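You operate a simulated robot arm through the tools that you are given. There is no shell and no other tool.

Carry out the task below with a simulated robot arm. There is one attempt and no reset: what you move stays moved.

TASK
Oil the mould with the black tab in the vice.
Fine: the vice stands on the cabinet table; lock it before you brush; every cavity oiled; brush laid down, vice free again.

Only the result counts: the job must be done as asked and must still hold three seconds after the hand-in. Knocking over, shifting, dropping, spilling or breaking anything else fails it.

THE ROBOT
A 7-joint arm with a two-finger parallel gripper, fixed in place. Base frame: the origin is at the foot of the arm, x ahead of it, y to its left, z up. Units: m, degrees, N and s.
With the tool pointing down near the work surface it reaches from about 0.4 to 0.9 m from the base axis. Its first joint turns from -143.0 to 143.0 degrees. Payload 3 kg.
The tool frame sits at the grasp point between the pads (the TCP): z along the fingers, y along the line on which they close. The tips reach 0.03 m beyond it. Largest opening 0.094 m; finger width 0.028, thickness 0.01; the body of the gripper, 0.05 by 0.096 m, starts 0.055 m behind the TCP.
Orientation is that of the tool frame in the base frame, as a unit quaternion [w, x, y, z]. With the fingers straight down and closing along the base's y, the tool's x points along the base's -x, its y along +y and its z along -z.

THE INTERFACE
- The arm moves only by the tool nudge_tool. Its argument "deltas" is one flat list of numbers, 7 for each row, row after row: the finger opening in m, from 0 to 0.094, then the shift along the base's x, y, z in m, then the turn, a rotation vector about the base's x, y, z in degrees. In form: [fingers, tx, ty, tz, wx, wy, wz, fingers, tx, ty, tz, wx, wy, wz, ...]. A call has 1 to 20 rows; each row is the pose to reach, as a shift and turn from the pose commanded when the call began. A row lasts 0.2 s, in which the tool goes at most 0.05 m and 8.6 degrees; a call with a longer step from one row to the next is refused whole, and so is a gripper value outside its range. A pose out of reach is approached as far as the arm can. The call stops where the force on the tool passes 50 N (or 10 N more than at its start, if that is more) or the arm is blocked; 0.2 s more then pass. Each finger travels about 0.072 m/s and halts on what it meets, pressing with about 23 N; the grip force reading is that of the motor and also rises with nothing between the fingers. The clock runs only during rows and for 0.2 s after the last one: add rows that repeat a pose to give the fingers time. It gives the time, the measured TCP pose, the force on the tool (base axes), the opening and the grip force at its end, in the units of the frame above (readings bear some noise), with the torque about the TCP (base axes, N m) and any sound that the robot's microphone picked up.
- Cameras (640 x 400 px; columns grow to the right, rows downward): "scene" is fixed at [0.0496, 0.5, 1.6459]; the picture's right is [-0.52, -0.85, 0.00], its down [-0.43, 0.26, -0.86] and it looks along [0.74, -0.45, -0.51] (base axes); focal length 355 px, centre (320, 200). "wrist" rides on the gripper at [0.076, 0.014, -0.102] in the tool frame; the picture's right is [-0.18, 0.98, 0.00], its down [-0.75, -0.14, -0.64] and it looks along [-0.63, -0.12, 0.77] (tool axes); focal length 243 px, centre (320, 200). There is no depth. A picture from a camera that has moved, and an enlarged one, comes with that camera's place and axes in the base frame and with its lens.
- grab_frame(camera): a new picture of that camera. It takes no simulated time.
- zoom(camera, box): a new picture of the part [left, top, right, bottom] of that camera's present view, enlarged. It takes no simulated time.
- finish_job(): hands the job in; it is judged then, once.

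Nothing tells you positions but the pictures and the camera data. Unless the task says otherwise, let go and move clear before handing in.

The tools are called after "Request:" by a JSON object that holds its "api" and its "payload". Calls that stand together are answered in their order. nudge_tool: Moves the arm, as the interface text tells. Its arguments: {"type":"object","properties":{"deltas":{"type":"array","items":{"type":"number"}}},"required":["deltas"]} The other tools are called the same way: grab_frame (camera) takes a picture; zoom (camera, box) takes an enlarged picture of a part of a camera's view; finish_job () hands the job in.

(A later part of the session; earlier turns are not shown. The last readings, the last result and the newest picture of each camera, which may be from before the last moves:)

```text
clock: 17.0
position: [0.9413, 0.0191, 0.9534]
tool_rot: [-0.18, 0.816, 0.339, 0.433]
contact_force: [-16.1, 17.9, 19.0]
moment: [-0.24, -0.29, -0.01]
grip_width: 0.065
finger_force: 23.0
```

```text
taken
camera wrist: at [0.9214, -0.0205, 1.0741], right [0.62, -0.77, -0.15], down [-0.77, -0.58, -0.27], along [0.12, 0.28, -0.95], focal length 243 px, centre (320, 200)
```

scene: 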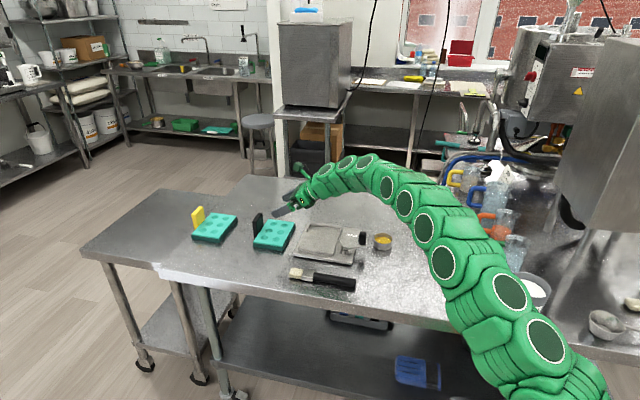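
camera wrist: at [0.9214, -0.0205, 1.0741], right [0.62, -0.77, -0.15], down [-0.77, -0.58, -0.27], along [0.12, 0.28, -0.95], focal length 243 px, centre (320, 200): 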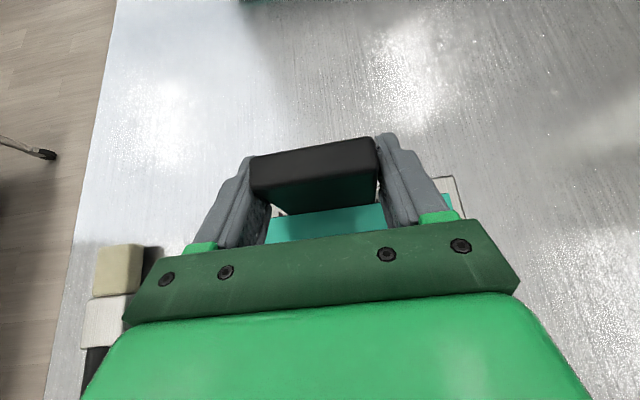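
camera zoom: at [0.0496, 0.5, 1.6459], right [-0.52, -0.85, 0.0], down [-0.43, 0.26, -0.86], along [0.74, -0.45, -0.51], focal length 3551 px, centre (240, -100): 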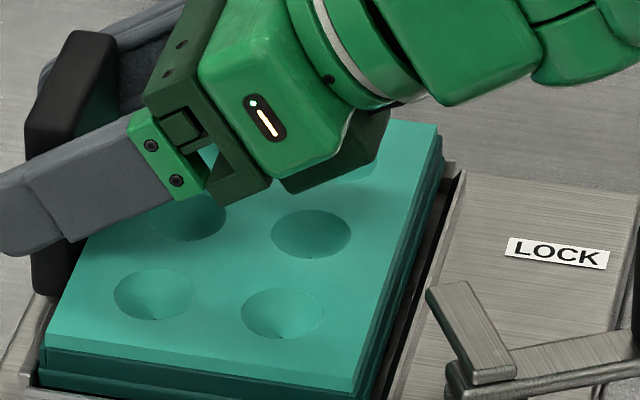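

Request:
{"api": "zoom", "payload": {"camera": "scene", "box": [337, 222, 353, 232]}}

Request:
{"api": "zoom", "payload": {"camera": "wrist", "box": [380, 150, 480, 230]}}

Request:
{"api": "zoom", "payload": {"camera": "scene", "box": [296, 236, 316, 250]}}

```text
16.00 times, centred on (345, 227) of scene
camera zoom: at [0.0496, 0.5, 1.6459], right [-0.52, -0.85, 0.0], down [-0.43, 0.26, -0.86], along [0.74, -0.45, -0.51], focal length 5682 px, centre (-80, -232)
```

zoom: 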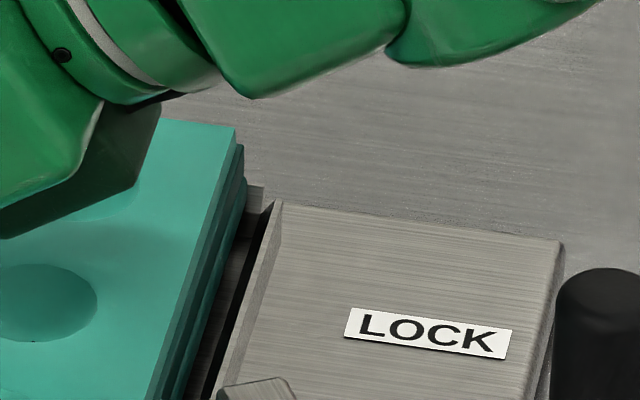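

```text
5.00 times, centred on (430, 190) of wrist
camera zoom: at [0.9214, -0.0205, 1.0741], right [0.62, -0.77, -0.15], down [-0.77, -0.58, -0.27], along [0.12, 0.28, -0.95], focal length 1213 px, centre (-230, 250)
```

zoom: 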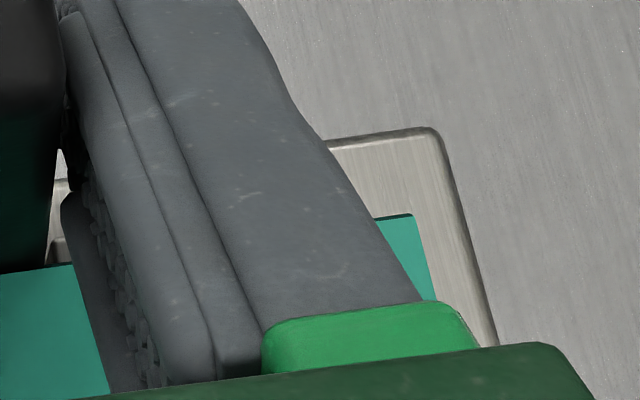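

```text
16.00 times, centred on (306, 243) of scene
camera zoom: at [0.0496, 0.5, 1.6459], right [-0.52, -0.85, 0.0], down [-0.43, 0.26, -0.86], along [0.74, -0.45, -0.51], focal length 5682 px, centre (544, -488)
```

zoom: 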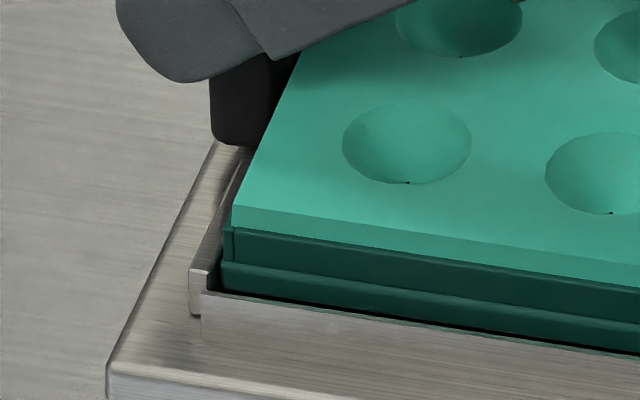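

The base seems to be riding about 3 mm too far toward the far wall. I'll lift slightly, shift about 3.5 mm toward the front, and lower again gently.

Request:
{"api": "nudge_tool", "payload": {"deltas": [0.04, 0, 0, 0.004, 0, 0, 0, 0.04, 0, 0, 0.008, 0, 0, 0, 0.04, -0.0025, 0.0025, 0.008, 0, 0, 0, 0.04, -0.0025, 0.0025, 0.008, 0, 0, 0]}}

Request:
{"api": "nudge_tool", "payload": {"deltas": [0.04, 0, 0, -0.003, 0, 0, 0, 0.04, 0, 0, -0.006, 0, 0, 0, 0.04, 0, 0, -0.008, 0, 0, 0, 0.04, 0, 0, -0.01, 0, 0, 0, 0.04, 0, 0, -0.01, 0, 0, 0]}}

Request:
{"api": "zoom", "payload": {"camera": "scene", "box": [296, 236, 316, 250]}}

```text
clock: 18.0
position: [0.9381, 0.0194, 0.9614]
tool_rot: [-0.179, 0.816, 0.338, 0.434]
contact_force: [-0.2, 0.7, -1.5]
moment: [0.04, -0.05, 0.02]
grip_width: 0.0641
finger_force: 22.9
```

```text
clock: 19.2
position: [0.9384, 0.0203, 0.9517]
tool_rot: [-0.181, 0.815, 0.339, 0.433]
contact_force: [-0.1, 0.0, -1.0]
moment: [0.05, -0.05, 0.01]
grip_width: 0.0637
finger_force: 23.1
```

```text
16.00 times, centred on (306, 243) of scene
camera zoom: at [0.0496, 0.5, 1.6459], right [-0.52, -0.85, 0.0], down [-0.43, 0.26, -0.86], along [0.74, -0.45, -0.51], focal length 5682 px, centre (544, -488)
```

zoom: 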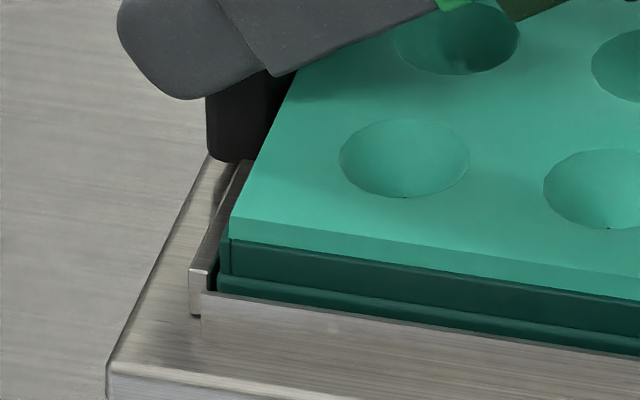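

No contact now and the base has slipped inside the walls. I'll keep lowering until it touches the floor.

Request:
{"api": "nudge_tool", "payload": {"deltas": [0.04, 0, 0, -0.002, 0, 0, 0, 0.04, 0, 0, -0.004, 0, 0, 0, 0.04, 0, 0, -0.005, 0, 0, 0, 0.04, 0, 0, -0.005, 0, 0, 0]}}

Request:
{"api": "zoom", "payload": {"camera": "scene", "box": [296, 236, 316, 250]}}

Request:
{"api": "zoom", "payload": {"camera": "scene", "box": [324, 236, 360, 258]}}

```text
clock: 20.2
position: [0.9383, 0.0197, 0.9475]
tool_rot: [-0.179, 0.816, 0.338, 0.434]
contact_force: [-0.4, -1.1, 3.4]
moment: [-0.16, 0.27, 0.02]
grip_width: 0.0637
finger_force: 23.6
```

```text
16.00 times, centred on (306, 243) of scene
camera zoom: at [0.0496, 0.5, 1.6459], right [-0.52, -0.85, 0.0], down [-0.43, 0.26, -0.86], along [0.74, -0.45, -0.51], focal length 5682 px, centre (544, -488)
```

zoom: 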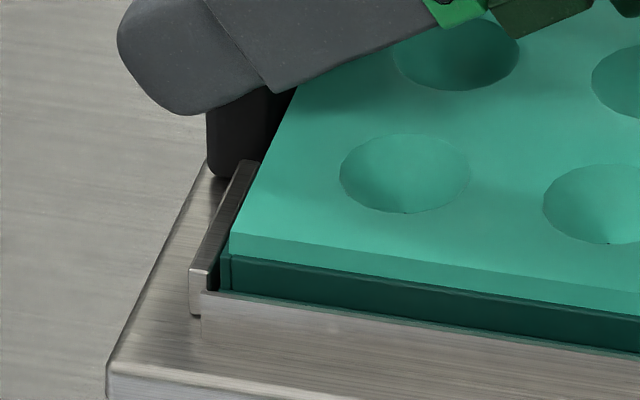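

```text
16.00 times, centred on (342, 247) of scene
camera zoom: at [0.0496, 0.5, 1.6459], right [-0.52, -0.85, 0.0], down [-0.43, 0.26, -0.86], along [0.74, -0.45, -0.51], focal length 5682 px, centre (-32, -552)
```

zoom: 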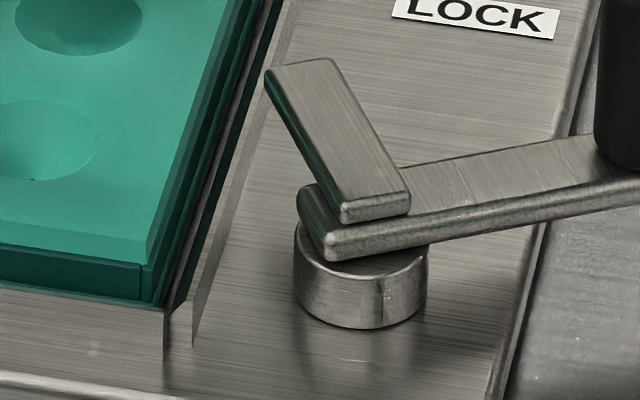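

The base is now down on the pocket floor with light contact. I'll press a hair more, release the tab, and back out along the approach direction.

Request:
{"api": "nudge_tool", "payload": {"deltas": [0.04, 0, 0, -0.0015, 0, 0, 0, 0.04, 0, 0, -0.0015, 0, 0, 0, 0.08, 0, 0, -0.001, 0, 0, 0, 0.094, 0, 0, 0, 0, 0, 0, 0.094, 0, 0, 0, 0, 0, 0]}}

Request:
{"api": "nudge_tool", "payload": {"deltas": [0.094, -0.0117, -0.0117, 0.0111, 0, 0, 0, 0.094, -0.0234, -0.0234, 0.0223, 0, 0, 0, 0.094, -0.041, -0.041, 0.039, 0, 0, 0, 0.094, -0.0586, -0.0586, 0.065, 0, 0, 0, 0.094, -0.0586, -0.0586, 0.1, 0, 0, 0, 0.094, -0.0586, -0.0586, 0.13, 0, 0, 0, 0.094, -0.0586, -0.0586, 0.13, 0, 0, 0]}}

Request:
{"api": "zoom", "payload": {"camera": "scene", "box": [290, 200, 370, 265]}}

Request:
{"api": "grab_frame", "payload": {"camera": "wrist"}}

```text
clock: 21.4
position: [0.9381, 0.0215, 0.947]
tool_rot: [-0.179, 0.816, 0.338, 0.434]
contact_force: [-0.3, -0.5, -0.6]
moment: [0.01, -0.03, 0.01]
grip_width: 0.094
finger_force: 0.2
```

```text
clock: 23.0
position: [0.8775, -0.0384, 1.0764]
tool_rot: [-0.18, 0.815, 0.338, 0.434]
contact_force: [0.1, 0.3, 0.8]
moment: [-0.02, 0.01, 0.01]
grip_width: 0.0939
finger_force: 0.0
```

```text
6.15 times, centred on (330, 232) of scene
camera zoom: at [0.0496, 0.5, 1.6459], right [-0.52, -0.85, 0.0], down [-0.43, 0.26, -0.86], along [0.74, -0.45, -0.51], focal length 2186 px, centre (258, 0)
```

zoom: 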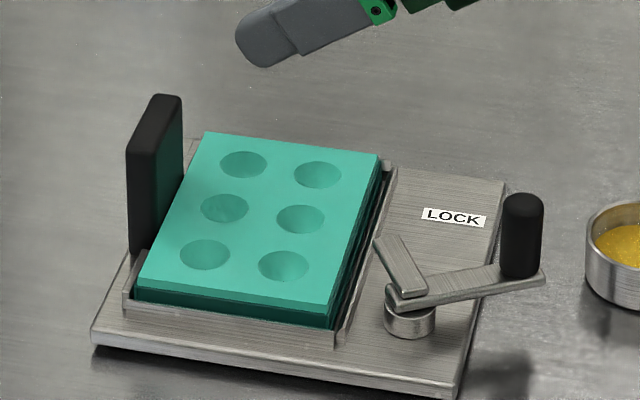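

```text
taken
camera wrist: at [0.8583, -0.0776, 1.1971], right [0.62, -0.77, -0.15], down [-0.77, -0.57, -0.27], along [0.12, 0.28, -0.95], focal length 243 px, centre (320, 200)
```

wrist: 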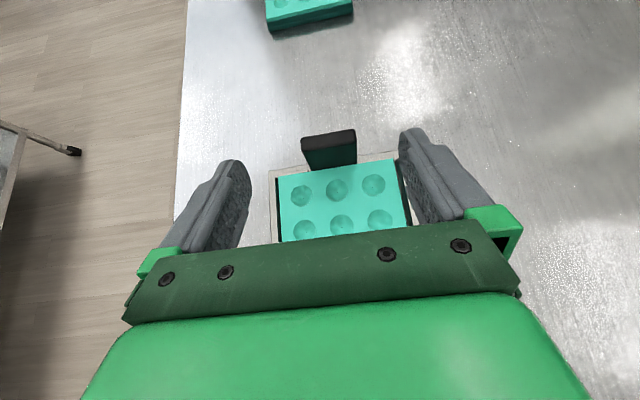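

The mould sits in the pocket with its tab through the lip gap. Now I'll bring the tool back to vertical and get a clear view of the lock handle.

Request:
{"api": "nudge_tool", "payload": {"deltas": [0.094, -0.017, 0.0105, 0.01, -5.657, 5.657, 0, 0.094, -0.034, 0.021, 0.02, -11.314, 11.314, 0, 0.094, -0.05, 0.0315, 0.024, -16.97, 16.97, 0, 0.094, -0.067, 0.042, 0.024, -22.63, 22.63, 0, 0.094, -0.084, 0.0525, 0.024, -28.28, 28.28, 0, 0.094, -0.101, 0.063, 0.024, -33.94, 33.94, 0, 0.094, -0.1175, 0.0734, 0.024, -39.6, 39.6, 0, 0.094, -0.1175, 0.0734, 0.024, -39.6, 39.6, 0]}}

Request:
{"api": "nudge_tool", "payload": {"deltas": [0.094, 0, 0, 0, 0, 0, 7, 0.094, 0, 0, 0, 0, 0, 14, 0.094, 0, 0, 0, 0, 0, 21, 0.094, 0, 0, 0, 0, 0, 28, 0.094, 0, 0, 0, 0, 0, 35, 0.094, 0, 0, 0, 0, 0, 35]}}

Request:
{"api": "grab_frame", "payload": {"camera": "wrist"}}

Request:
{"api": "grab_frame", "payload": {"camera": "scene"}}

```text
clock: 24.8
position: [0.7612, 0.0345, 1.0999]
tool_rot: [0.001, 0.924, 0.382, -0.001]
contact_force: [-0.9, 0.2, 0.3]
moment: [-0.01, 0.0, -0.01]
grip_width: 0.0938
finger_force: 0.0
```

```text
clock: 26.2
position: [0.7623, 0.0357, 1.1]
tool_rot: [0.0, 0.766, 0.643, 0.0]
contact_force: [-0.3, -0.1, 0.7]
moment: [-0.03, -0.01, -0.01]
grip_width: 0.0939
finger_force: 0.1
```

```text
taken
camera wrist: at [0.7896, 0.1084, 1.2023], right [0.94, -0.35, 0.0], down [-0.27, -0.72, 0.64], along [-0.23, -0.6, -0.77], focal length 243 px, centre (320, 200)
```

wrist: 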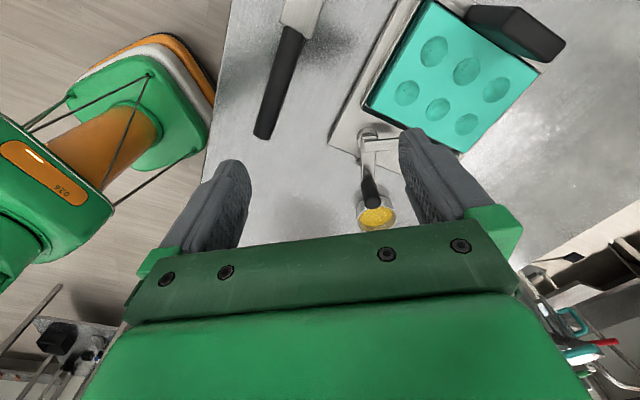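

```text
taken
```

scene: 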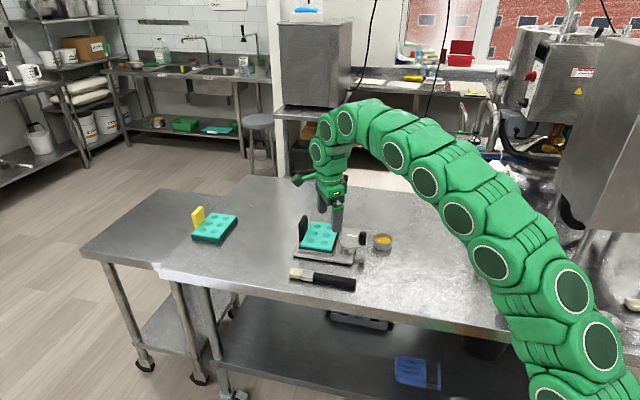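

The vertical view shows the handle, knob and cup. I'll enlarge this area to locate the knob and pivot.

Request:
{"api": "zoom", "payload": {"camera": "wrist", "box": [320, 110, 440, 235]}}

Request:
{"api": "zoom", "payload": {"camera": "scene", "box": [330, 220, 394, 270]}}

Request:
{"api": "zoom", "payload": {"camera": "wrist", "box": [340, 0, 560, 160]}}

```text
3.20 times, centred on (380, 172) of wrist
camera zoom: at [0.7896, 0.1084, 1.2023], right [0.94, -0.35, 0.0], down [-0.27, -0.72, 0.64], along [-0.23, -0.6, -0.77], focal length 776 px, centre (128, 288)
```

zoom: 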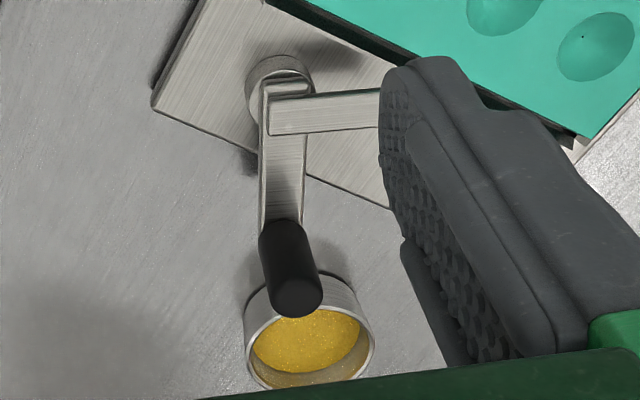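

```text
8.00 times, centred on (362, 245) of scene
camera zoom: at [0.0496, 0.5, 1.6459], right [-0.52, -0.85, 0.0], down [-0.43, 0.26, -0.86], along [0.74, -0.45, -0.51], focal length 2841 px, centre (-16, -160)
```

zoom: 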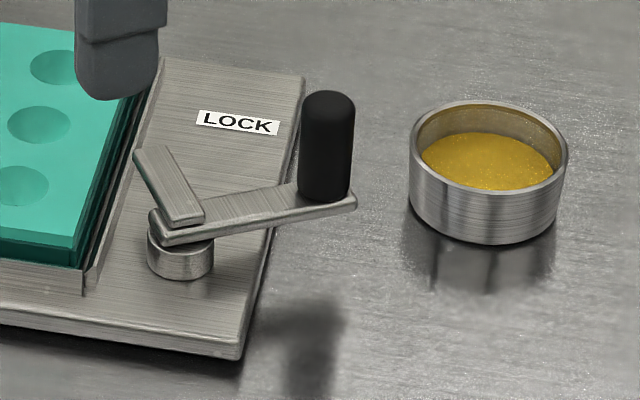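

```text
2.50 times, centred on (450, 80) of wrist
camera zoom: at [0.7896, 0.1084, 1.2023], right [0.94, -0.35, 0.0], down [-0.27, -0.72, 0.64], along [-0.23, -0.6, -0.77], focal length 606 px, centre (-5, 500)
```

zoom: 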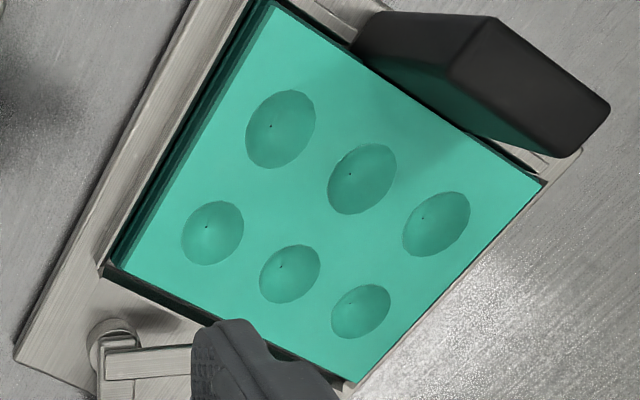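

The knob is near (0.780,-0.110), z≈0.92–0.965, and the pivot near (0.798,-0.047), so locking means swinging the handle about 60° counter-clockwise toward the LOCK label. I'll close the fingers and come down just behind the knob.

Request:
{"api": "nudge_tool", "payload": {"deltas": [0.06, -0.004, -0.034, -0.01, 0, 0, -2, 0.03, -0.008, -0.068, -0.02, 0, 0, -4, 0.0, -0.0123, -0.102, -0.04, 0, 0, -6, 0.0, -0.0164, -0.1359, -0.06, 0, 0, -6, 0.0, -0.0164, -0.1359, -0.06, 0, 0, -6]}}

Request:
{"api": "grab_frame", "payload": {"camera": "wrist"}}

Request:
{"api": "zoom", "payload": {"camera": "scene", "box": [320, 190, 420, 270]}}

```text
clock: 27.4
position: [0.7467, -0.0999, 1.0395]
tool_rot: [0.0, 0.799, 0.602, 0.0]
contact_force: [0.2, -0.2, -0.3]
moment: [0.02, -0.02, 0.01]
grip_width: 0.0002
finger_force: 23.0
```

```text
taken
camera wrist: at [0.7823, -0.0311, 1.141], right [0.89, -0.45, 0.0], down [-0.34, -0.69, 0.64], along [-0.29, -0.57, -0.77], focal length 243 px, centre (320, 200)
```

wrist: 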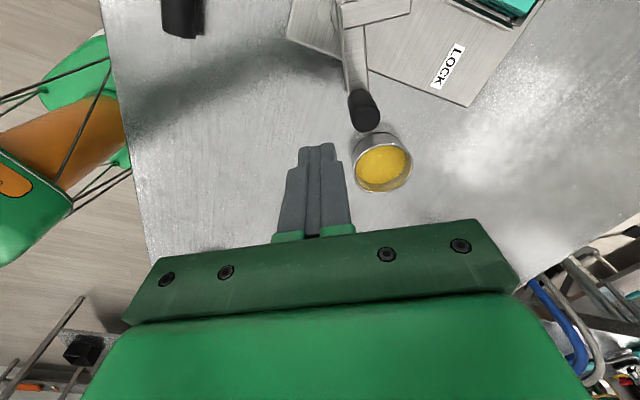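

```text
5.00 times, centred on (370, 230) of scene
camera zoom: at [0.0496, 0.5, 1.6459], right [-0.52, -0.85, 0.0], down [-0.43, 0.26, -0.86], along [0.74, -0.45, -0.51], focal length 1776 px, centre (70, 50)
```

zoom: 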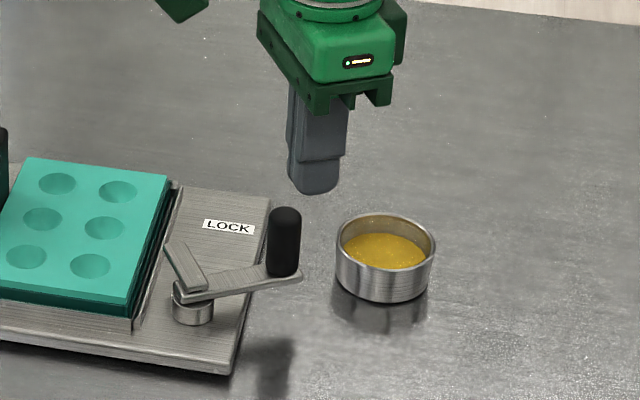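

The fingers are behind the knob with about a 1.6 cm gap. I'll descend beside it and begin the push along the arc, stopping midway to check.

Request:
{"api": "nudge_tool", "payload": {"deltas": [0.0, 0, 0, -0.03, 0, 0, 0, 0.0, 0, 0, -0.06, 0, 0, 0, 0.0, 0, 0, -0.0725, 0, 0, 0, 0.0, 0, 0, -0.0725, 0, 0, 0]}}

Request:
{"api": "nudge_tool", "payload": {"deltas": [0.0, 0.007, -0.0028, 0, 0, 0, 0.5, 0.0, 0.0144, -0.0055, 0, 0, 0, 1, 0.0, 0.0187, -0.0078, 0, 0, 0, 5, 0.0, 0.023, -0.0101, 0, 0, 0, 9, 0.0, 0.0275, -0.0118, 0, 0, 0, 13, 0.0, 0.032, -0.0135, 0, 0, 0, 17, 0.0, 0.032, -0.0135, 0, 0, 0, 17]}}

Request:
{"api": "zoom", "payload": {"camera": "scene", "box": [320, 190, 420, 270]}}

Request:
{"api": "grab_frame", "payload": {"camera": "wrist"}}

```text
clock: 28.4
position: [0.747, -0.101, 0.9658]
tool_rot: [-0.001, 0.798, 0.602, 0.0]
contact_force: [-0.6, -0.7, 0.6]
moment: [0.0, 0.0, 0.03]
grip_width: 0.0
finger_force: 23.0
```

```text
clock: 30.0
position: [0.7771, -0.1128, 0.9671]
tool_rot: [0.0, 0.7, 0.714, -0.001]
contact_force: [0.1, 0.1, 1.1]
moment: [0.02, -0.01, 0.0]
grip_width: 0.0
finger_force: 22.7
```

```text
5.00 times, centred on (370, 230) of scene
camera zoom: at [0.0496, 0.5, 1.6459], right [-0.52, -0.85, 0.0], down [-0.43, 0.26, -0.86], along [0.74, -0.45, -0.51], focal length 1776 px, centre (70, 50)
```

zoom: 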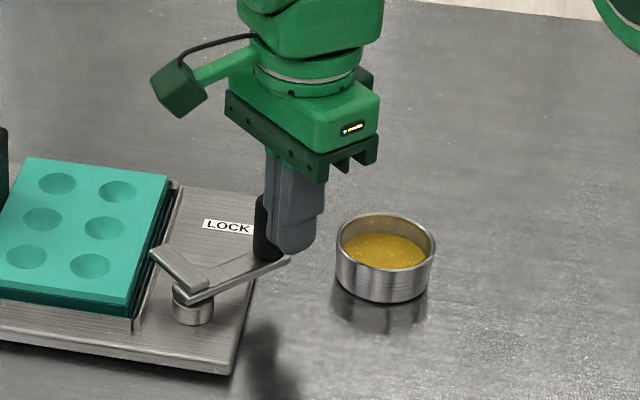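

```text
taken
camera wrist: at [0.7915, -0.0368, 1.0704], right [0.99, -0.17, 0.0], down [-0.13, -0.76, 0.64], along [-0.11, -0.63, -0.77], focal length 243 px, centre (320, 200)
```

wrist: 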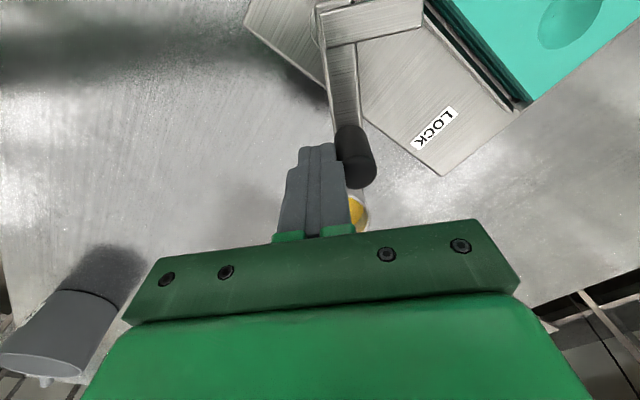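

The handle is turning smoothly under the push with almost no force. I'll continue along the arc toward LOCK.

Request:
{"api": "nudge_tool", "payload": {"deltas": [0.0, 0.0047, -0.0011, 0, 0, 0, 4, 0.0, 0.0094, -0.002, 0, 0, 0, 8, 0.0, 0.0142, -0.0025, 0, 0, 0, 12, 0.0, 0.019, -0.0027, 0, 0, 0, 16, 0.0, 0.0238, -0.0025, 0, 0, 0, 20, 0.0, 0.0286, -0.0021, 0, 0, 0, 24, 0.0, 0.0333, -0.0013, 0, 0, 0, 28, 0.0, 0.038, -0.0002, 0, 0, 0, 32, 0.0, 0.0426, 0.0014, 0, 0, 0, 36, 0.0, 0.0471, 0.0032, 0, 0, 0, 40, 0.0, 0.0471, 0.0032, 0, 0, 0, 40]}}

Request:
{"api": "zoom", "payload": {"camera": "scene", "box": [300, 190, 400, 270]}}

Request:
{"api": "grab_frame", "payload": {"camera": "wrist"}}

```text
clock: 32.4
position: [0.8257, -0.1108, 0.9668]
tool_rot: [0.0, 0.414, 0.91, 0.0]
contact_force: [0.6, -0.4, 0.2]
moment: [0.0, 0.02, 0.02]
grip_width: 0.0
finger_force: 22.7
```

```text
5.00 times, centred on (350, 230) of scene
camera zoom: at [0.0496, 0.5, 1.6459], right [-0.52, -0.85, 0.0], down [-0.43, 0.26, -0.86], along [0.74, -0.45, -0.51], focal length 1776 px, centre (170, 50)
```

zoom: 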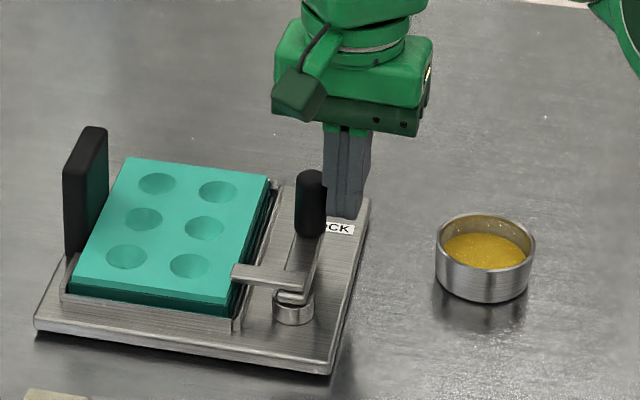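

```text
taken
camera wrist: at [0.7862, -0.0432, 1.0694], right [0.86, 0.51, 0.0], down [0.39, -0.66, 0.64], along [0.33, -0.55, -0.77], focal length 243 px, centre (320, 200)
```

wrist: 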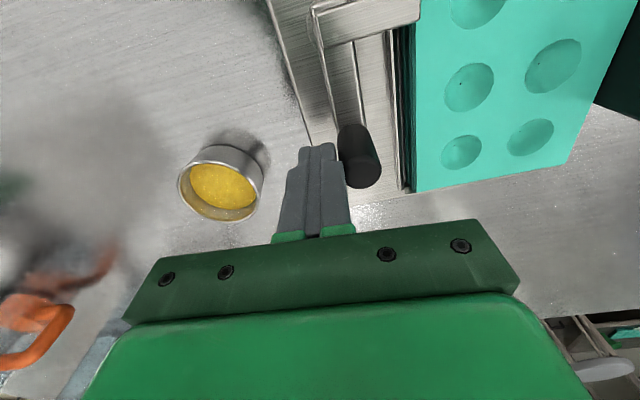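

The clamp finger is just reaching the mould's edge. I'll keep pushing in fine steps, watching for a force rise or a click.

Request:
{"api": "nudge_tool", "payload": {"deltas": [0.0, 0.0022, 0.001, 0, 0, 0, 2, 0.0, 0.0044, 0.002, 0, 0, 0, 4, 0.0, 0.0065, 0.0032, 0, 0, 0, 6, 0.0, 0.0065, 0.0032, 0, 0, 0, 6]}}

Request:
{"api": "zoom", "payload": {"camera": "scene", "box": [325, 215, 375, 265]}}

Request:
{"api": "zoom", "payload": {"camera": "wrist", "box": [270, 0, 430, 200]}}

```text
clock: 33.4
position: [0.8312, -0.1082, 0.9669]
tool_rot: [-0.001, 0.367, 0.93, -0.001]
contact_force: [-11.4, -17.4, -9.4]
moment: [-0.31, 0.25, -0.01]
grip_width: 0.0
finger_force: 23.6
```

```text
8.00 times, centred on (350, 240) of scene
camera zoom: at [0.0496, 0.5, 1.6459], right [-0.52, -0.85, 0.0], down [-0.43, 0.26, -0.86], along [0.74, -0.45, -0.51], focal length 2841 px, centre (80, -120)
```

zoom: 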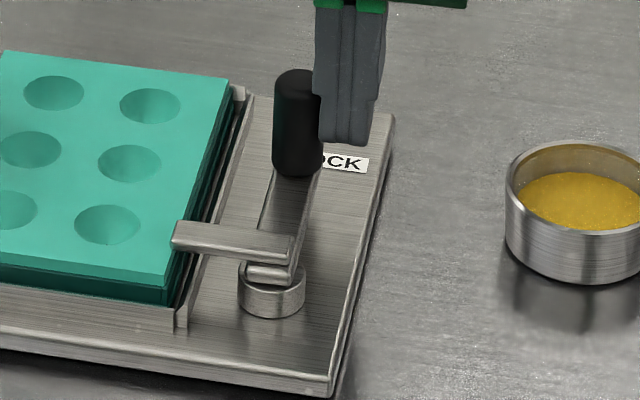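

```text
2.00 times, centred on (350, 100) of wrist
camera zoom: at [0.7857, -0.0451, 1.0694], right [0.81, 0.59, 0.0], down [0.46, -0.62, 0.64], along [0.38, -0.52, -0.77], focal length 485 px, centre (260, 400)
```

zoom: 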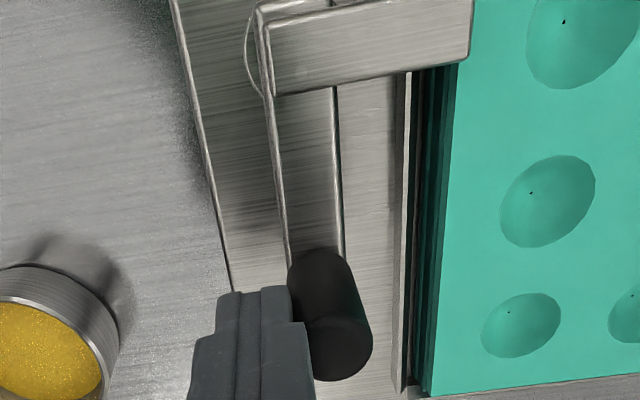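

Force rose to about 23 N with the clamp pointing straight over the mould, so it's at or near its stop. I'll nudge a touch more to confirm.

Request:
{"api": "nudge_tool", "payload": {"deltas": [0.0, 0.0007, 0.0008, 0, 0, 0, 0, 0.0, 0.0014, 0.0015, 0, 0, 0, 0, 0.0, 0.0014, 0.0015, 0, 0, 0, 0]}}

Request:
{"api": "zoom", "payload": {"camera": "scene", "box": [325, 215, 375, 265]}}

```text
clock: 34.2
position: [0.833, -0.1041, 0.9689]
tool_rot: [0.0, 0.366, 0.931, 0.001]
contact_force: [-7.1, -4.1, -3.4]
moment: [-0.14, 0.23, 0.03]
grip_width: 0.0
finger_force: 23.6
```

```text
8.00 times, centred on (350, 240) of scene
camera zoom: at [0.0496, 0.5, 1.6459], right [-0.52, -0.85, 0.0], down [-0.43, 0.26, -0.86], along [0.74, -0.45, -0.51], focal length 2841 px, centre (80, -120)
```

zoom: 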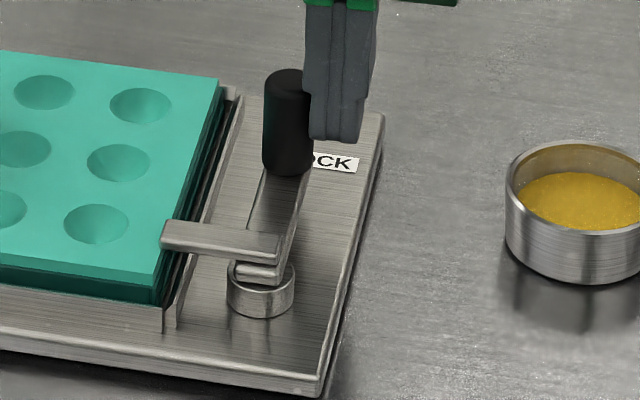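

The handle is at its hard stop with the clamp over the mould, but that last nudge slid the vice about 4–5 mm along the push direction. I'll back off straight away and not press on it again, then recheck positions.

Request:
{"api": "nudge_tool", "payload": {"deltas": [0.0, -0.007, -0.0072, 0, 0, 0, 0, 0.0, -0.014, -0.0144, 0, 0, 0, 0, 0.0, -0.016, -0.016, 0.03, 0, 0, 0, 0.0, -0.016, -0.016, 0.07, 0, 0, 0, 0.0, -0.016, -0.016, 0.11, 0, 0, 0, 0.03, -0.016, 0.0, 0.13, 0, 0, 0, 0.06, -0.016, 0.0, 0.13, 0, 0, 0, 0.094, -0.016, 0.0, 0.13, 0, 0, 0, 0.094, -0.016, 0.0, 0.13, 0, 0, 0]}}

Request:
{"api": "zoom", "payload": {"camera": "scene", "box": [294, 210, 374, 270]}}

Request:
{"api": "zoom", "payload": {"camera": "scene", "box": [330, 236, 366, 258]}}

Request:
{"api": "grab_frame", "payload": {"camera": "wrist"}}

```text
clock: 36.2
position: [0.82, -0.1061, 1.0978]
tool_rot: [0.001, 0.367, 0.93, 0.0]
contact_force: [1.3, -0.1, -0.1]
moment: [0.04, 0.01, -0.03]
grip_width: 0.0941
finger_force: 0.1
```

```text
6.67 times, centred on (334, 240) of scene
camera zoom: at [0.0496, 0.5, 1.6459], right [-0.52, -0.85, 0.0], down [-0.43, 0.26, -0.86], along [0.74, -0.45, -0.51], focal length 2368 px, centre (227, -67)
```

zoom: 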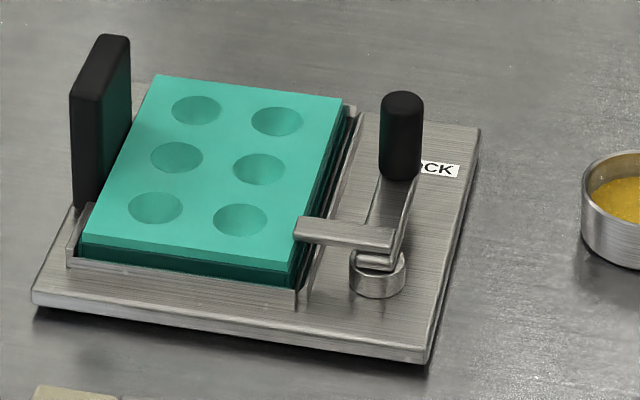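

```text
16.00 times, centred on (348, 247) of scene
camera zoom: at [0.0496, 0.5, 1.6459], right [-0.52, -0.85, 0.0], down [-0.43, 0.26, -0.86], along [0.74, -0.45, -0.51], focal length 5682 px, centre (-128, -552)
```

zoom: 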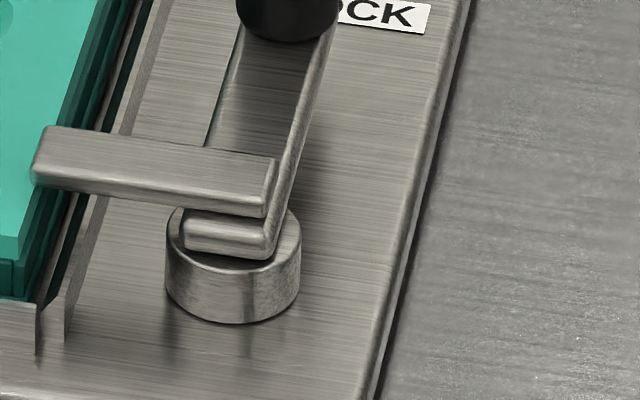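

```text
taken
camera wrist: at [0.7729, -0.0425, 1.2003], right [0.8, 0.59, 0.0], down [0.46, -0.62, 0.64], along [0.38, -0.52, -0.77], focal length 243 px, centre (320, 200)
```

wrist: 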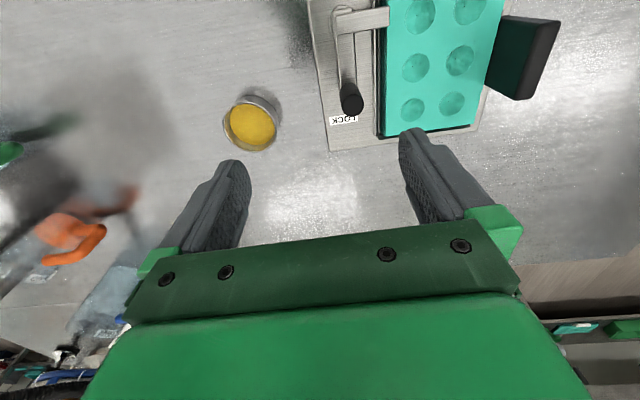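

The clamp is locked over the mould and holding. Next is the brush, lying at 45° near (0.72,0.05). I'll yaw +88° so the camera ends up above the brush when it's later pitched bristles-down, and move over it.

Request:
{"api": "nudge_tool", "payload": {"deltas": [0.094, -0.011, 0.0124, 0, 0, 0, 8, 0.094, -0.022, 0.0247, 0, 0, 0, 16, 0.094, -0.033, 0.0371, 0, 0, 0, 24, 0.094, -0.0436, 0.0495, 0, 0, 0, 32, 0.094, -0.0545, 0.0618, 0, 0, 0, 40, 0.094, -0.0655, 0.0742, 0, 0, 0, 48, 0.094, -0.0764, 0.0865, 0, 0, 0, 56, 0.094, -0.0873, 0.0989, 0, 0, 0, 64, 0.094, -0.0982, 0.1113, 0, 0, 0, 72, 0.094, -0.1091, 0.1236, 0, 0, 0, 80, 0.094, -0.12, 0.136, 0, 0, 0, 88, 0.094, -0.12, 0.136, 0, 0, 0, 88]}}

Request:
{"api": "grab_frame", "payload": {"camera": "wrist"}}

Request:
{"api": "grab_frame", "payload": {"camera": "scene"}}

```text
clock: 38.8
position: [0.6973, 0.0305, 1.098]
tool_rot: [0.0, -0.383, 0.924, 0.0]
contact_force: [0.2, 0.6, -0.2]
moment: [0.0, 0.02, 0.01]
grip_width: 0.0942
finger_force: 0.0
```

```text
taken
camera wrist: at [0.6341, -0.0129, 1.1993], right [-0.57, 0.82, 0.0], down [0.63, 0.43, 0.64], along [0.53, 0.36, -0.77], focal length 243 px, centre (320, 200)
```

wrist: 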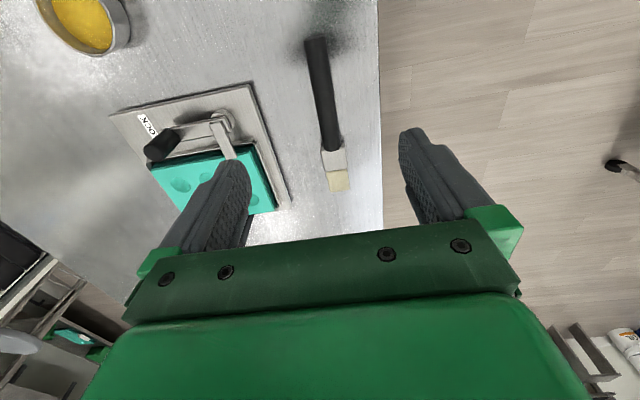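

```text
taken
```

scene: 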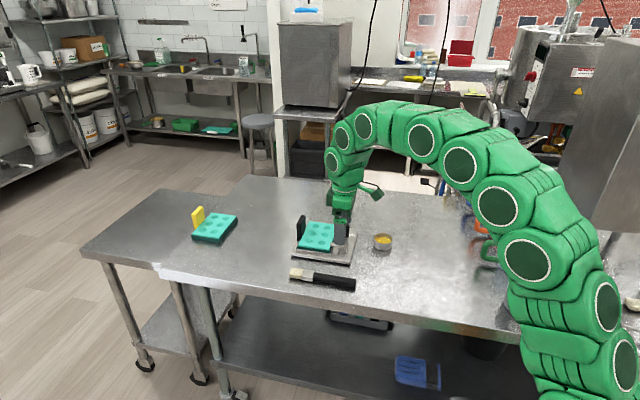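

The yaw worked and the brush lies ahead in the wrist view. I'll enlarge it to fix its position.

Request:
{"api": "zoom", "payload": {"camera": "wrist", "box": [280, 25, 380, 205]}}

Request:
{"api": "zoom", "payload": {"camera": "scene", "box": [284, 260, 360, 296]}}

```text
2.22 times, centred on (330, 115) of wrist
camera zoom: at [0.6341, -0.0129, 1.1993], right [-0.57, 0.82, 0.0], down [0.63, 0.43, 0.64], along [0.53, 0.36, -0.77], focal length 539 px, centre (298, 389)
```

zoom: 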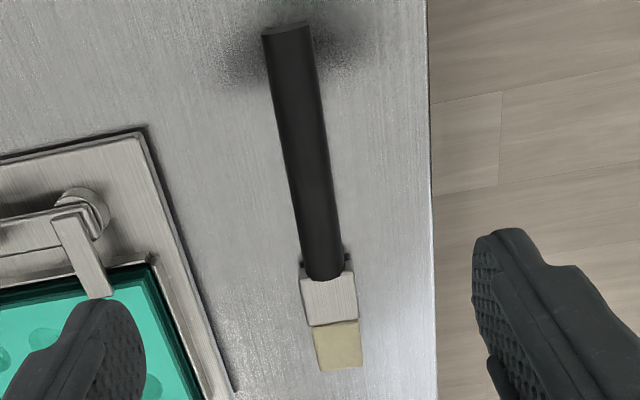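

```text
8.42 times, centred on (322, 278) of scene
camera zoom: at [0.0496, 0.5, 1.6459], right [-0.52, -0.85, 0.0], down [-0.43, 0.26, -0.86], along [0.74, -0.45, -0.51], focal length 2991 px, centre (303, -457)
```

zoom: 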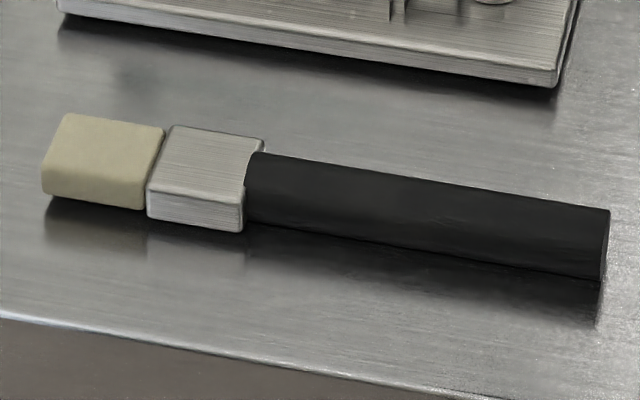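

The brush handle axis runs along the 45° line (W≈0.467), with U from 0.47 to 0.60 and bristles at U≈0.675. I'll descend over the handle about 0.125 m from the bristle tip.

Request:
{"api": "nudge_tool", "payload": {"deltas": [0.094, 0.0116, 0.0148, -0.03, 0, 0, 0, 0.094, 0.0232, 0.0296, -0.06, 0, 0, 0, 0.094, 0.0232, 0.0296, -0.1, 0, 0, 0, 0.094, 0.0232, 0.0296, -0.138, 0, 0, 0, 0.094, 0.0232, 0.0296, -0.138, 0, 0, 0]}}

Request:
{"api": "grab_frame", "payload": {"camera": "wrist"}}

Request:
{"api": "zoom", "payload": {"camera": "scene", "box": [284, 230, 380, 296]}}

```text
clock: 40.0
position: [0.7213, 0.0606, 0.9589]
tool_rot: [0.0, -0.382, 0.924, 0.001]
contact_force: [-0.3, 0.2, -0.7]
moment: [-0.03, 0.03, 0.02]
grip_width: 0.0943
finger_force: 0.0
```

```text
taken
camera wrist: at [0.657, 0.0177, 1.0619], right [-0.57, 0.82, 0.0], down [0.63, 0.43, 0.64], along [0.53, 0.36, -0.77], focal length 243 px, centre (320, 200)
```

wrist: 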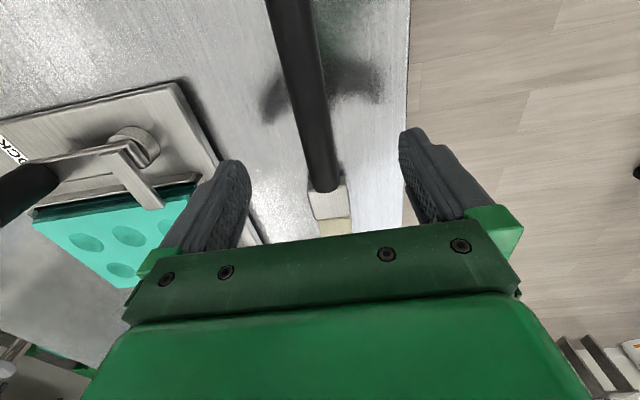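

```text
6.06 times, centred on (332, 263) of scene
camera zoom: at [0.0496, 0.5, 1.6459], right [-0.52, -0.85, 0.0], down [-0.43, 0.26, -0.86], along [0.74, -0.45, -0.51], focal length 2152 px, centre (247, -182)
```

zoom: 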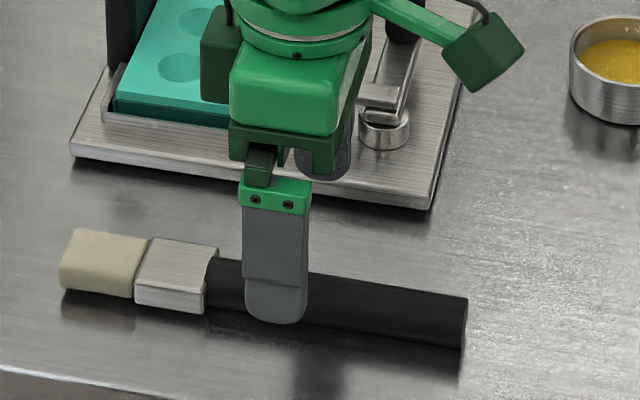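

The fingers straddle the handle with the vice well clear. I'll lower carefully toward the table.

Request:
{"api": "nudge_tool", "payload": {"deltas": [0.094, 0, 0, -0.012, 0, 0, 0, 0.094, 0, 0, -0.024, 0, 0, 0, 0.094, 0, 0, -0.034, 0, 0, 0, 0.094, 0, 0, -0.034, 0, 0, 0]}}

Request:
{"api": "grab_frame", "payload": {"camera": "wrist"}}

Request:
{"api": "zoom", "payload": {"camera": "scene", "box": [300, 255, 360, 296]}}

```text
clock: 41.0
position: [0.7195, 0.0596, 0.9242]
tool_rot: [0.0, -0.383, 0.924, 0.001]
contact_force: [-0.1, -0.1, 0.8]
moment: [0.0, 0.0, 0.01]
grip_width: 0.094
finger_force: 0.0
```

```text
taken
camera wrist: at [0.6565, 0.0171, 1.027], right [-0.57, 0.82, 0.0], down [0.63, 0.43, 0.64], along [0.53, 0.36, -0.77], focal length 243 px, centre (320, 200)
```

wrist: 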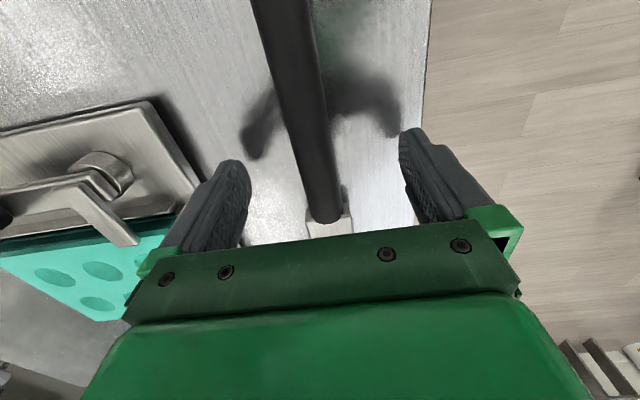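

```text
9.76 times, centred on (330, 276) of scene
camera zoom: at [0.0496, 0.5, 1.6459], right [-0.52, -0.85, 0.0], down [-0.43, 0.26, -0.86], along [0.74, -0.45, -0.51], focal length 3465 px, centre (222, -537)
```

zoom: 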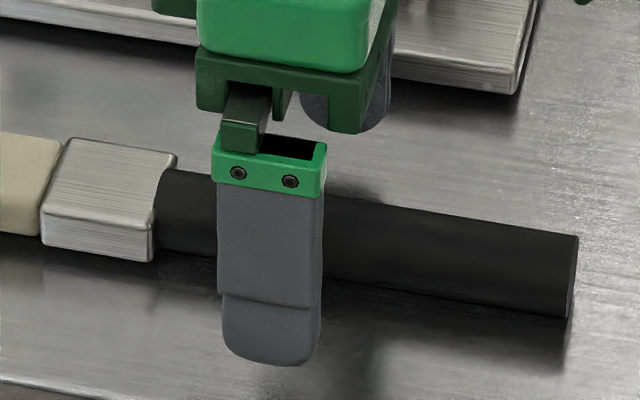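

Still above the table judging from the finger shadows, so I'll lower further in small steps.

Request:
{"api": "nudge_tool", "payload": {"deltas": [0.094, 0, 0, -0.004, 0, 0, 0, 0.094, 0, 0, -0.008, 0, 0, 0, 0.094, 0, 0, -0.008, 0, 0, 0]}}

Request:
{"api": "grab_frame", "payload": {"camera": "wrist"}}

Request:
{"api": "zoom", "payload": {"camera": "scene", "box": [300, 255, 360, 296]}}

```text
clock: 41.8
position: [0.7199, 0.0595, 0.918]
tool_rot: [0.0, -0.383, 0.924, -0.001]
contact_force: [0.1, -0.6, 0.8]
moment: [0.02, 0.02, -0.03]
grip_width: 0.0942
finger_force: 0.1
```

```text
taken
camera wrist: at [0.6569, 0.0169, 1.0195], right [-0.56, 0.83, 0.0], down [0.63, 0.43, 0.64], along [0.53, 0.36, -0.77], focal length 243 px, centre (320, 200)
```

wrist: 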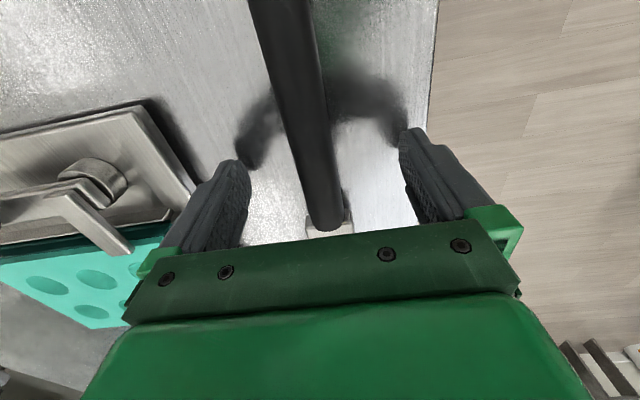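

```text
9.76 times, centred on (330, 276) of scene
camera zoom: at [0.0496, 0.5, 1.6459], right [-0.52, -0.85, 0.0], down [-0.43, 0.26, -0.86], along [0.74, -0.45, -0.51], focal length 3465 px, centre (222, -537)
```

zoom: 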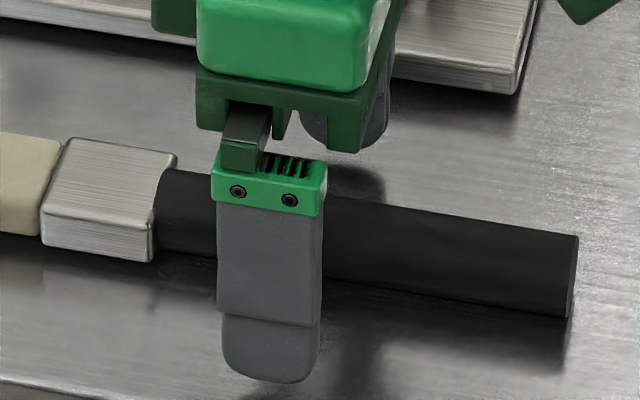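

Request:
{"api": "nudge_tool", "payload": {"deltas": [0.094, 0, 0, -0.002, 0, 0, 0, 0.094, 0, 0, -0.004, 0, 0, 0, 0.094, 0, 0, -0.004, 0, 0, 0]}}

Request:
{"api": "zoom", "payload": {"camera": "wrist", "box": [200, 100, 440, 250]}}

```text
clock: 42.6
position: [0.7215, 0.0599, 0.9132]
tool_rot: [0.0, -0.382, 0.924, 0.0]
contact_force: [-0.3, 0.1, -0.7]
moment: [-0.01, -0.02, 0.02]
grip_width: 0.0939
finger_force: 0.1
```

```text
2.67 times, centred on (320, 175) of wrist
camera zoom: at [0.6569, 0.0166, 1.0156], right [-0.57, 0.82, 0.0], down [0.63, 0.43, 0.64], along [0.53, 0.36, -0.77], focal length 647 px, centre (320, 267)
```

zoom: 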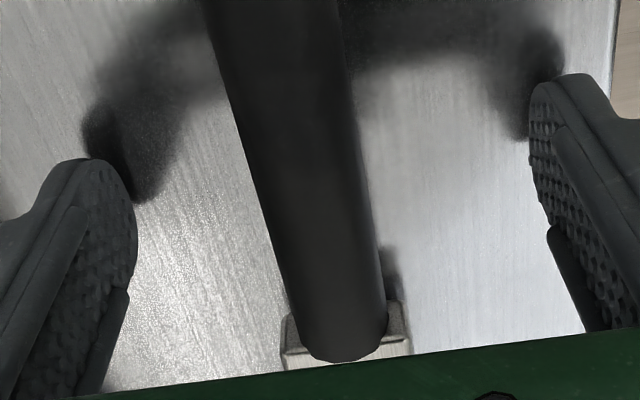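

Request:
{"api": "nudge_tool", "payload": {"deltas": [0.094, 0, 0, -0.002, 0, 0, 0, 0.094, 0, 0, -0.004, 0, 0, 0, 0.094, 0, 0, -0.004, 0, 0, 0]}}

Request:
{"api": "zoom", "payload": {"camera": "wrist", "box": [200, 100, 440, 250]}}

```text
clock: 43.4
position: [0.7206, 0.0606, 0.9105]
tool_rot: [0.0, -0.382, 0.924, 0.0]
contact_force: [-1.8, -2.0, 13.5]
moment: [0.32, 0.61, 0.13]
grip_width: 0.0941
finger_force: 0.0
```

```text
2.67 times, centred on (320, 175) of wrist
camera zoom: at [0.6569, 0.0163, 1.0124], right [-0.57, 0.82, 0.0], down [0.63, 0.43, 0.64], along [0.53, 0.36, -0.77], focal length 647 px, centre (320, 267)
```

zoom: 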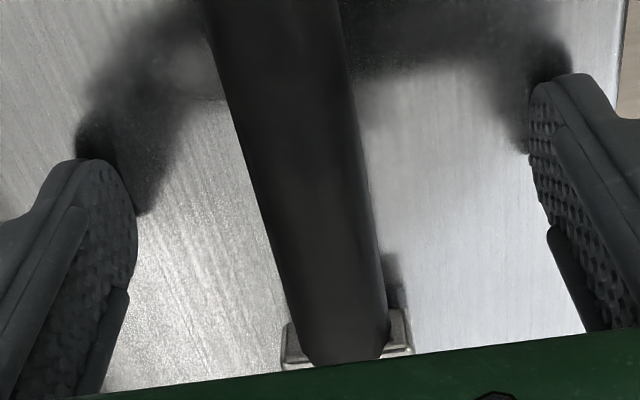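

Fingertips touch the table at TCP z≈0.9105, so the table top is near 0.880. I'll raise 3 mm and close on the handle.

Request:
{"api": "nudge_tool", "payload": {"deltas": [0.094, 0, 0, 0.003, 0, 0, 0, 0.06, 0, 0, 0.0035, 0, 0, 0, 0.03, 0, 0, 0.0035, 0, 0, 0, 0.0, 0, 0, 0.0035, 0, 0, 0, 0.0, 0, 0, 0.0035, 0, 0, 0, 0.0, 0, 0, 0.0035, 0, 0, 0, 0.0, 0, 0, 0.0035, 0, 0, 0]}}

Request:
{"api": "zoom", "payload": {"camera": "wrist", "box": [200, 100, 440, 250]}}

Request:
{"api": "zoom", "payload": {"camera": "scene", "box": [284, 250, 364, 300]}}

```text
clock: 45.0
position: [0.7217, 0.0593, 0.9127]
tool_rot: [0.0, -0.382, 0.924, 0.0]
contact_force: [-0.4, 0.4, 0.1]
moment: [-0.02, 0.0, 0.02]
grip_width: 0.0231
finger_force: 23.0
```

```text
2.67 times, centred on (320, 175) of wrist
camera zoom: at [0.6567, 0.0166, 1.0149], right [-0.57, 0.82, 0.0], down [0.63, 0.43, 0.64], along [0.53, 0.36, -0.77], focal length 647 px, centre (320, 267)
```

zoom: 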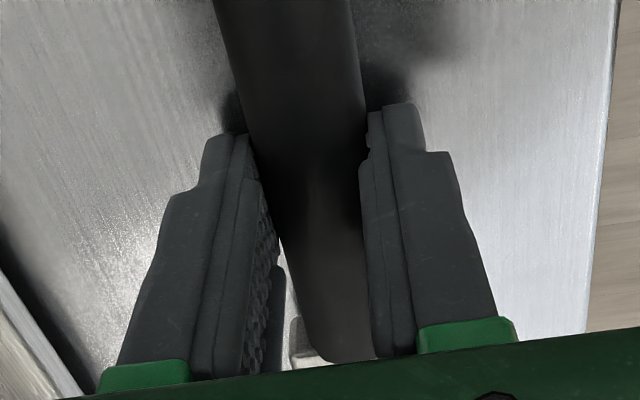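

```text
8.00 times, centred on (324, 275) of scene
camera zoom: at [0.0496, 0.5, 1.6459], right [-0.52, -0.85, 0.0], down [-0.43, 0.26, -0.86], along [0.74, -0.45, -0.51], focal length 2841 px, centre (288, -400)
```

zoom: 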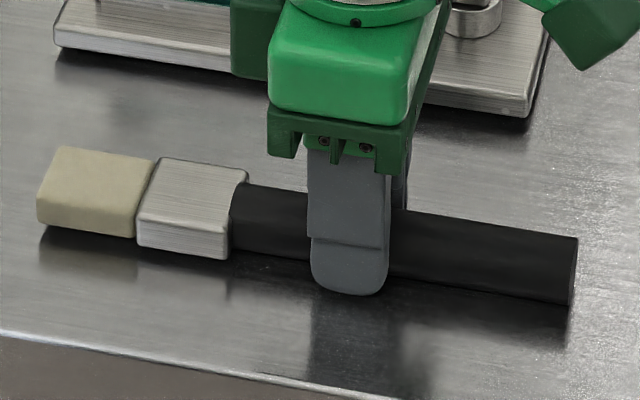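

The brush handle is held at an opening of 0.023. I'll lift straight up and check how it sits.

Request:
{"api": "nudge_tool", "payload": {"deltas": [0.0, 0, 0, 0.01, 0, 0, 0, 0.0, 0, 0, 0.03, 0, 0, 0, 0.0, 0, 0, 0.06, 0, 0, 0, 0.0, 0, 0, 0.1, 0, 0, 0, 0.0, 0, 0, 0.14, 0, 0, 0, 0.0, 0, 0, 0.18, 0, 0, 0, 0.0, 0, 0, 0.18, 0, 0, 0]}}

Request:
{"api": "grab_frame", "payload": {"camera": "wrist"}}

Request:
{"api": "zoom", "payload": {"camera": "scene", "box": [280, 190, 380, 270]}}

```text
clock: 46.6
position: [0.7195, 0.0587, 1.0935]
tool_rot: [0.0, -0.382, 0.924, 0.0]
contact_force: [0.1, -0.1, -1.0]
moment: [-0.02, -0.02, -0.01]
grip_width: 0.0234
finger_force: 23.7
```

```text
taken
camera wrist: at [0.6543, 0.0157, 1.1957], right [-0.57, 0.82, 0.0], down [0.63, 0.43, 0.64], along [0.53, 0.36, -0.77], focal length 243 px, centre (320, 200)
```

wrist: 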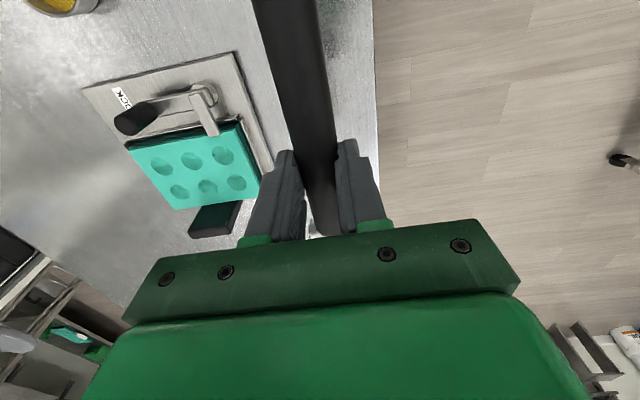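

```text
5.00 times, centred on (330, 230) of scene
camera zoom: at [0.0496, 0.5, 1.6459], right [-0.52, -0.85, 0.0], down [-0.43, 0.26, -0.86], along [0.74, -0.45, -0.51], focal length 1776 px, centre (270, 50)
```

zoom: 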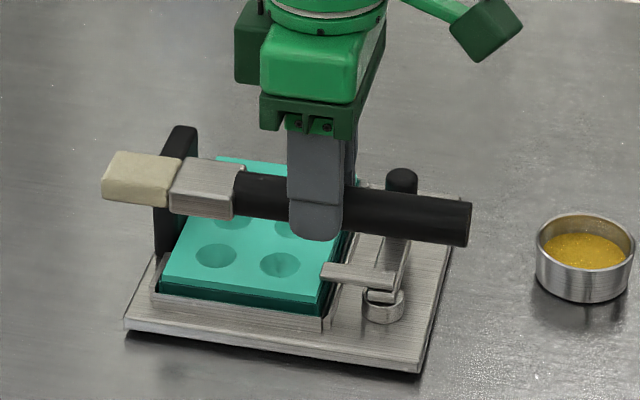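

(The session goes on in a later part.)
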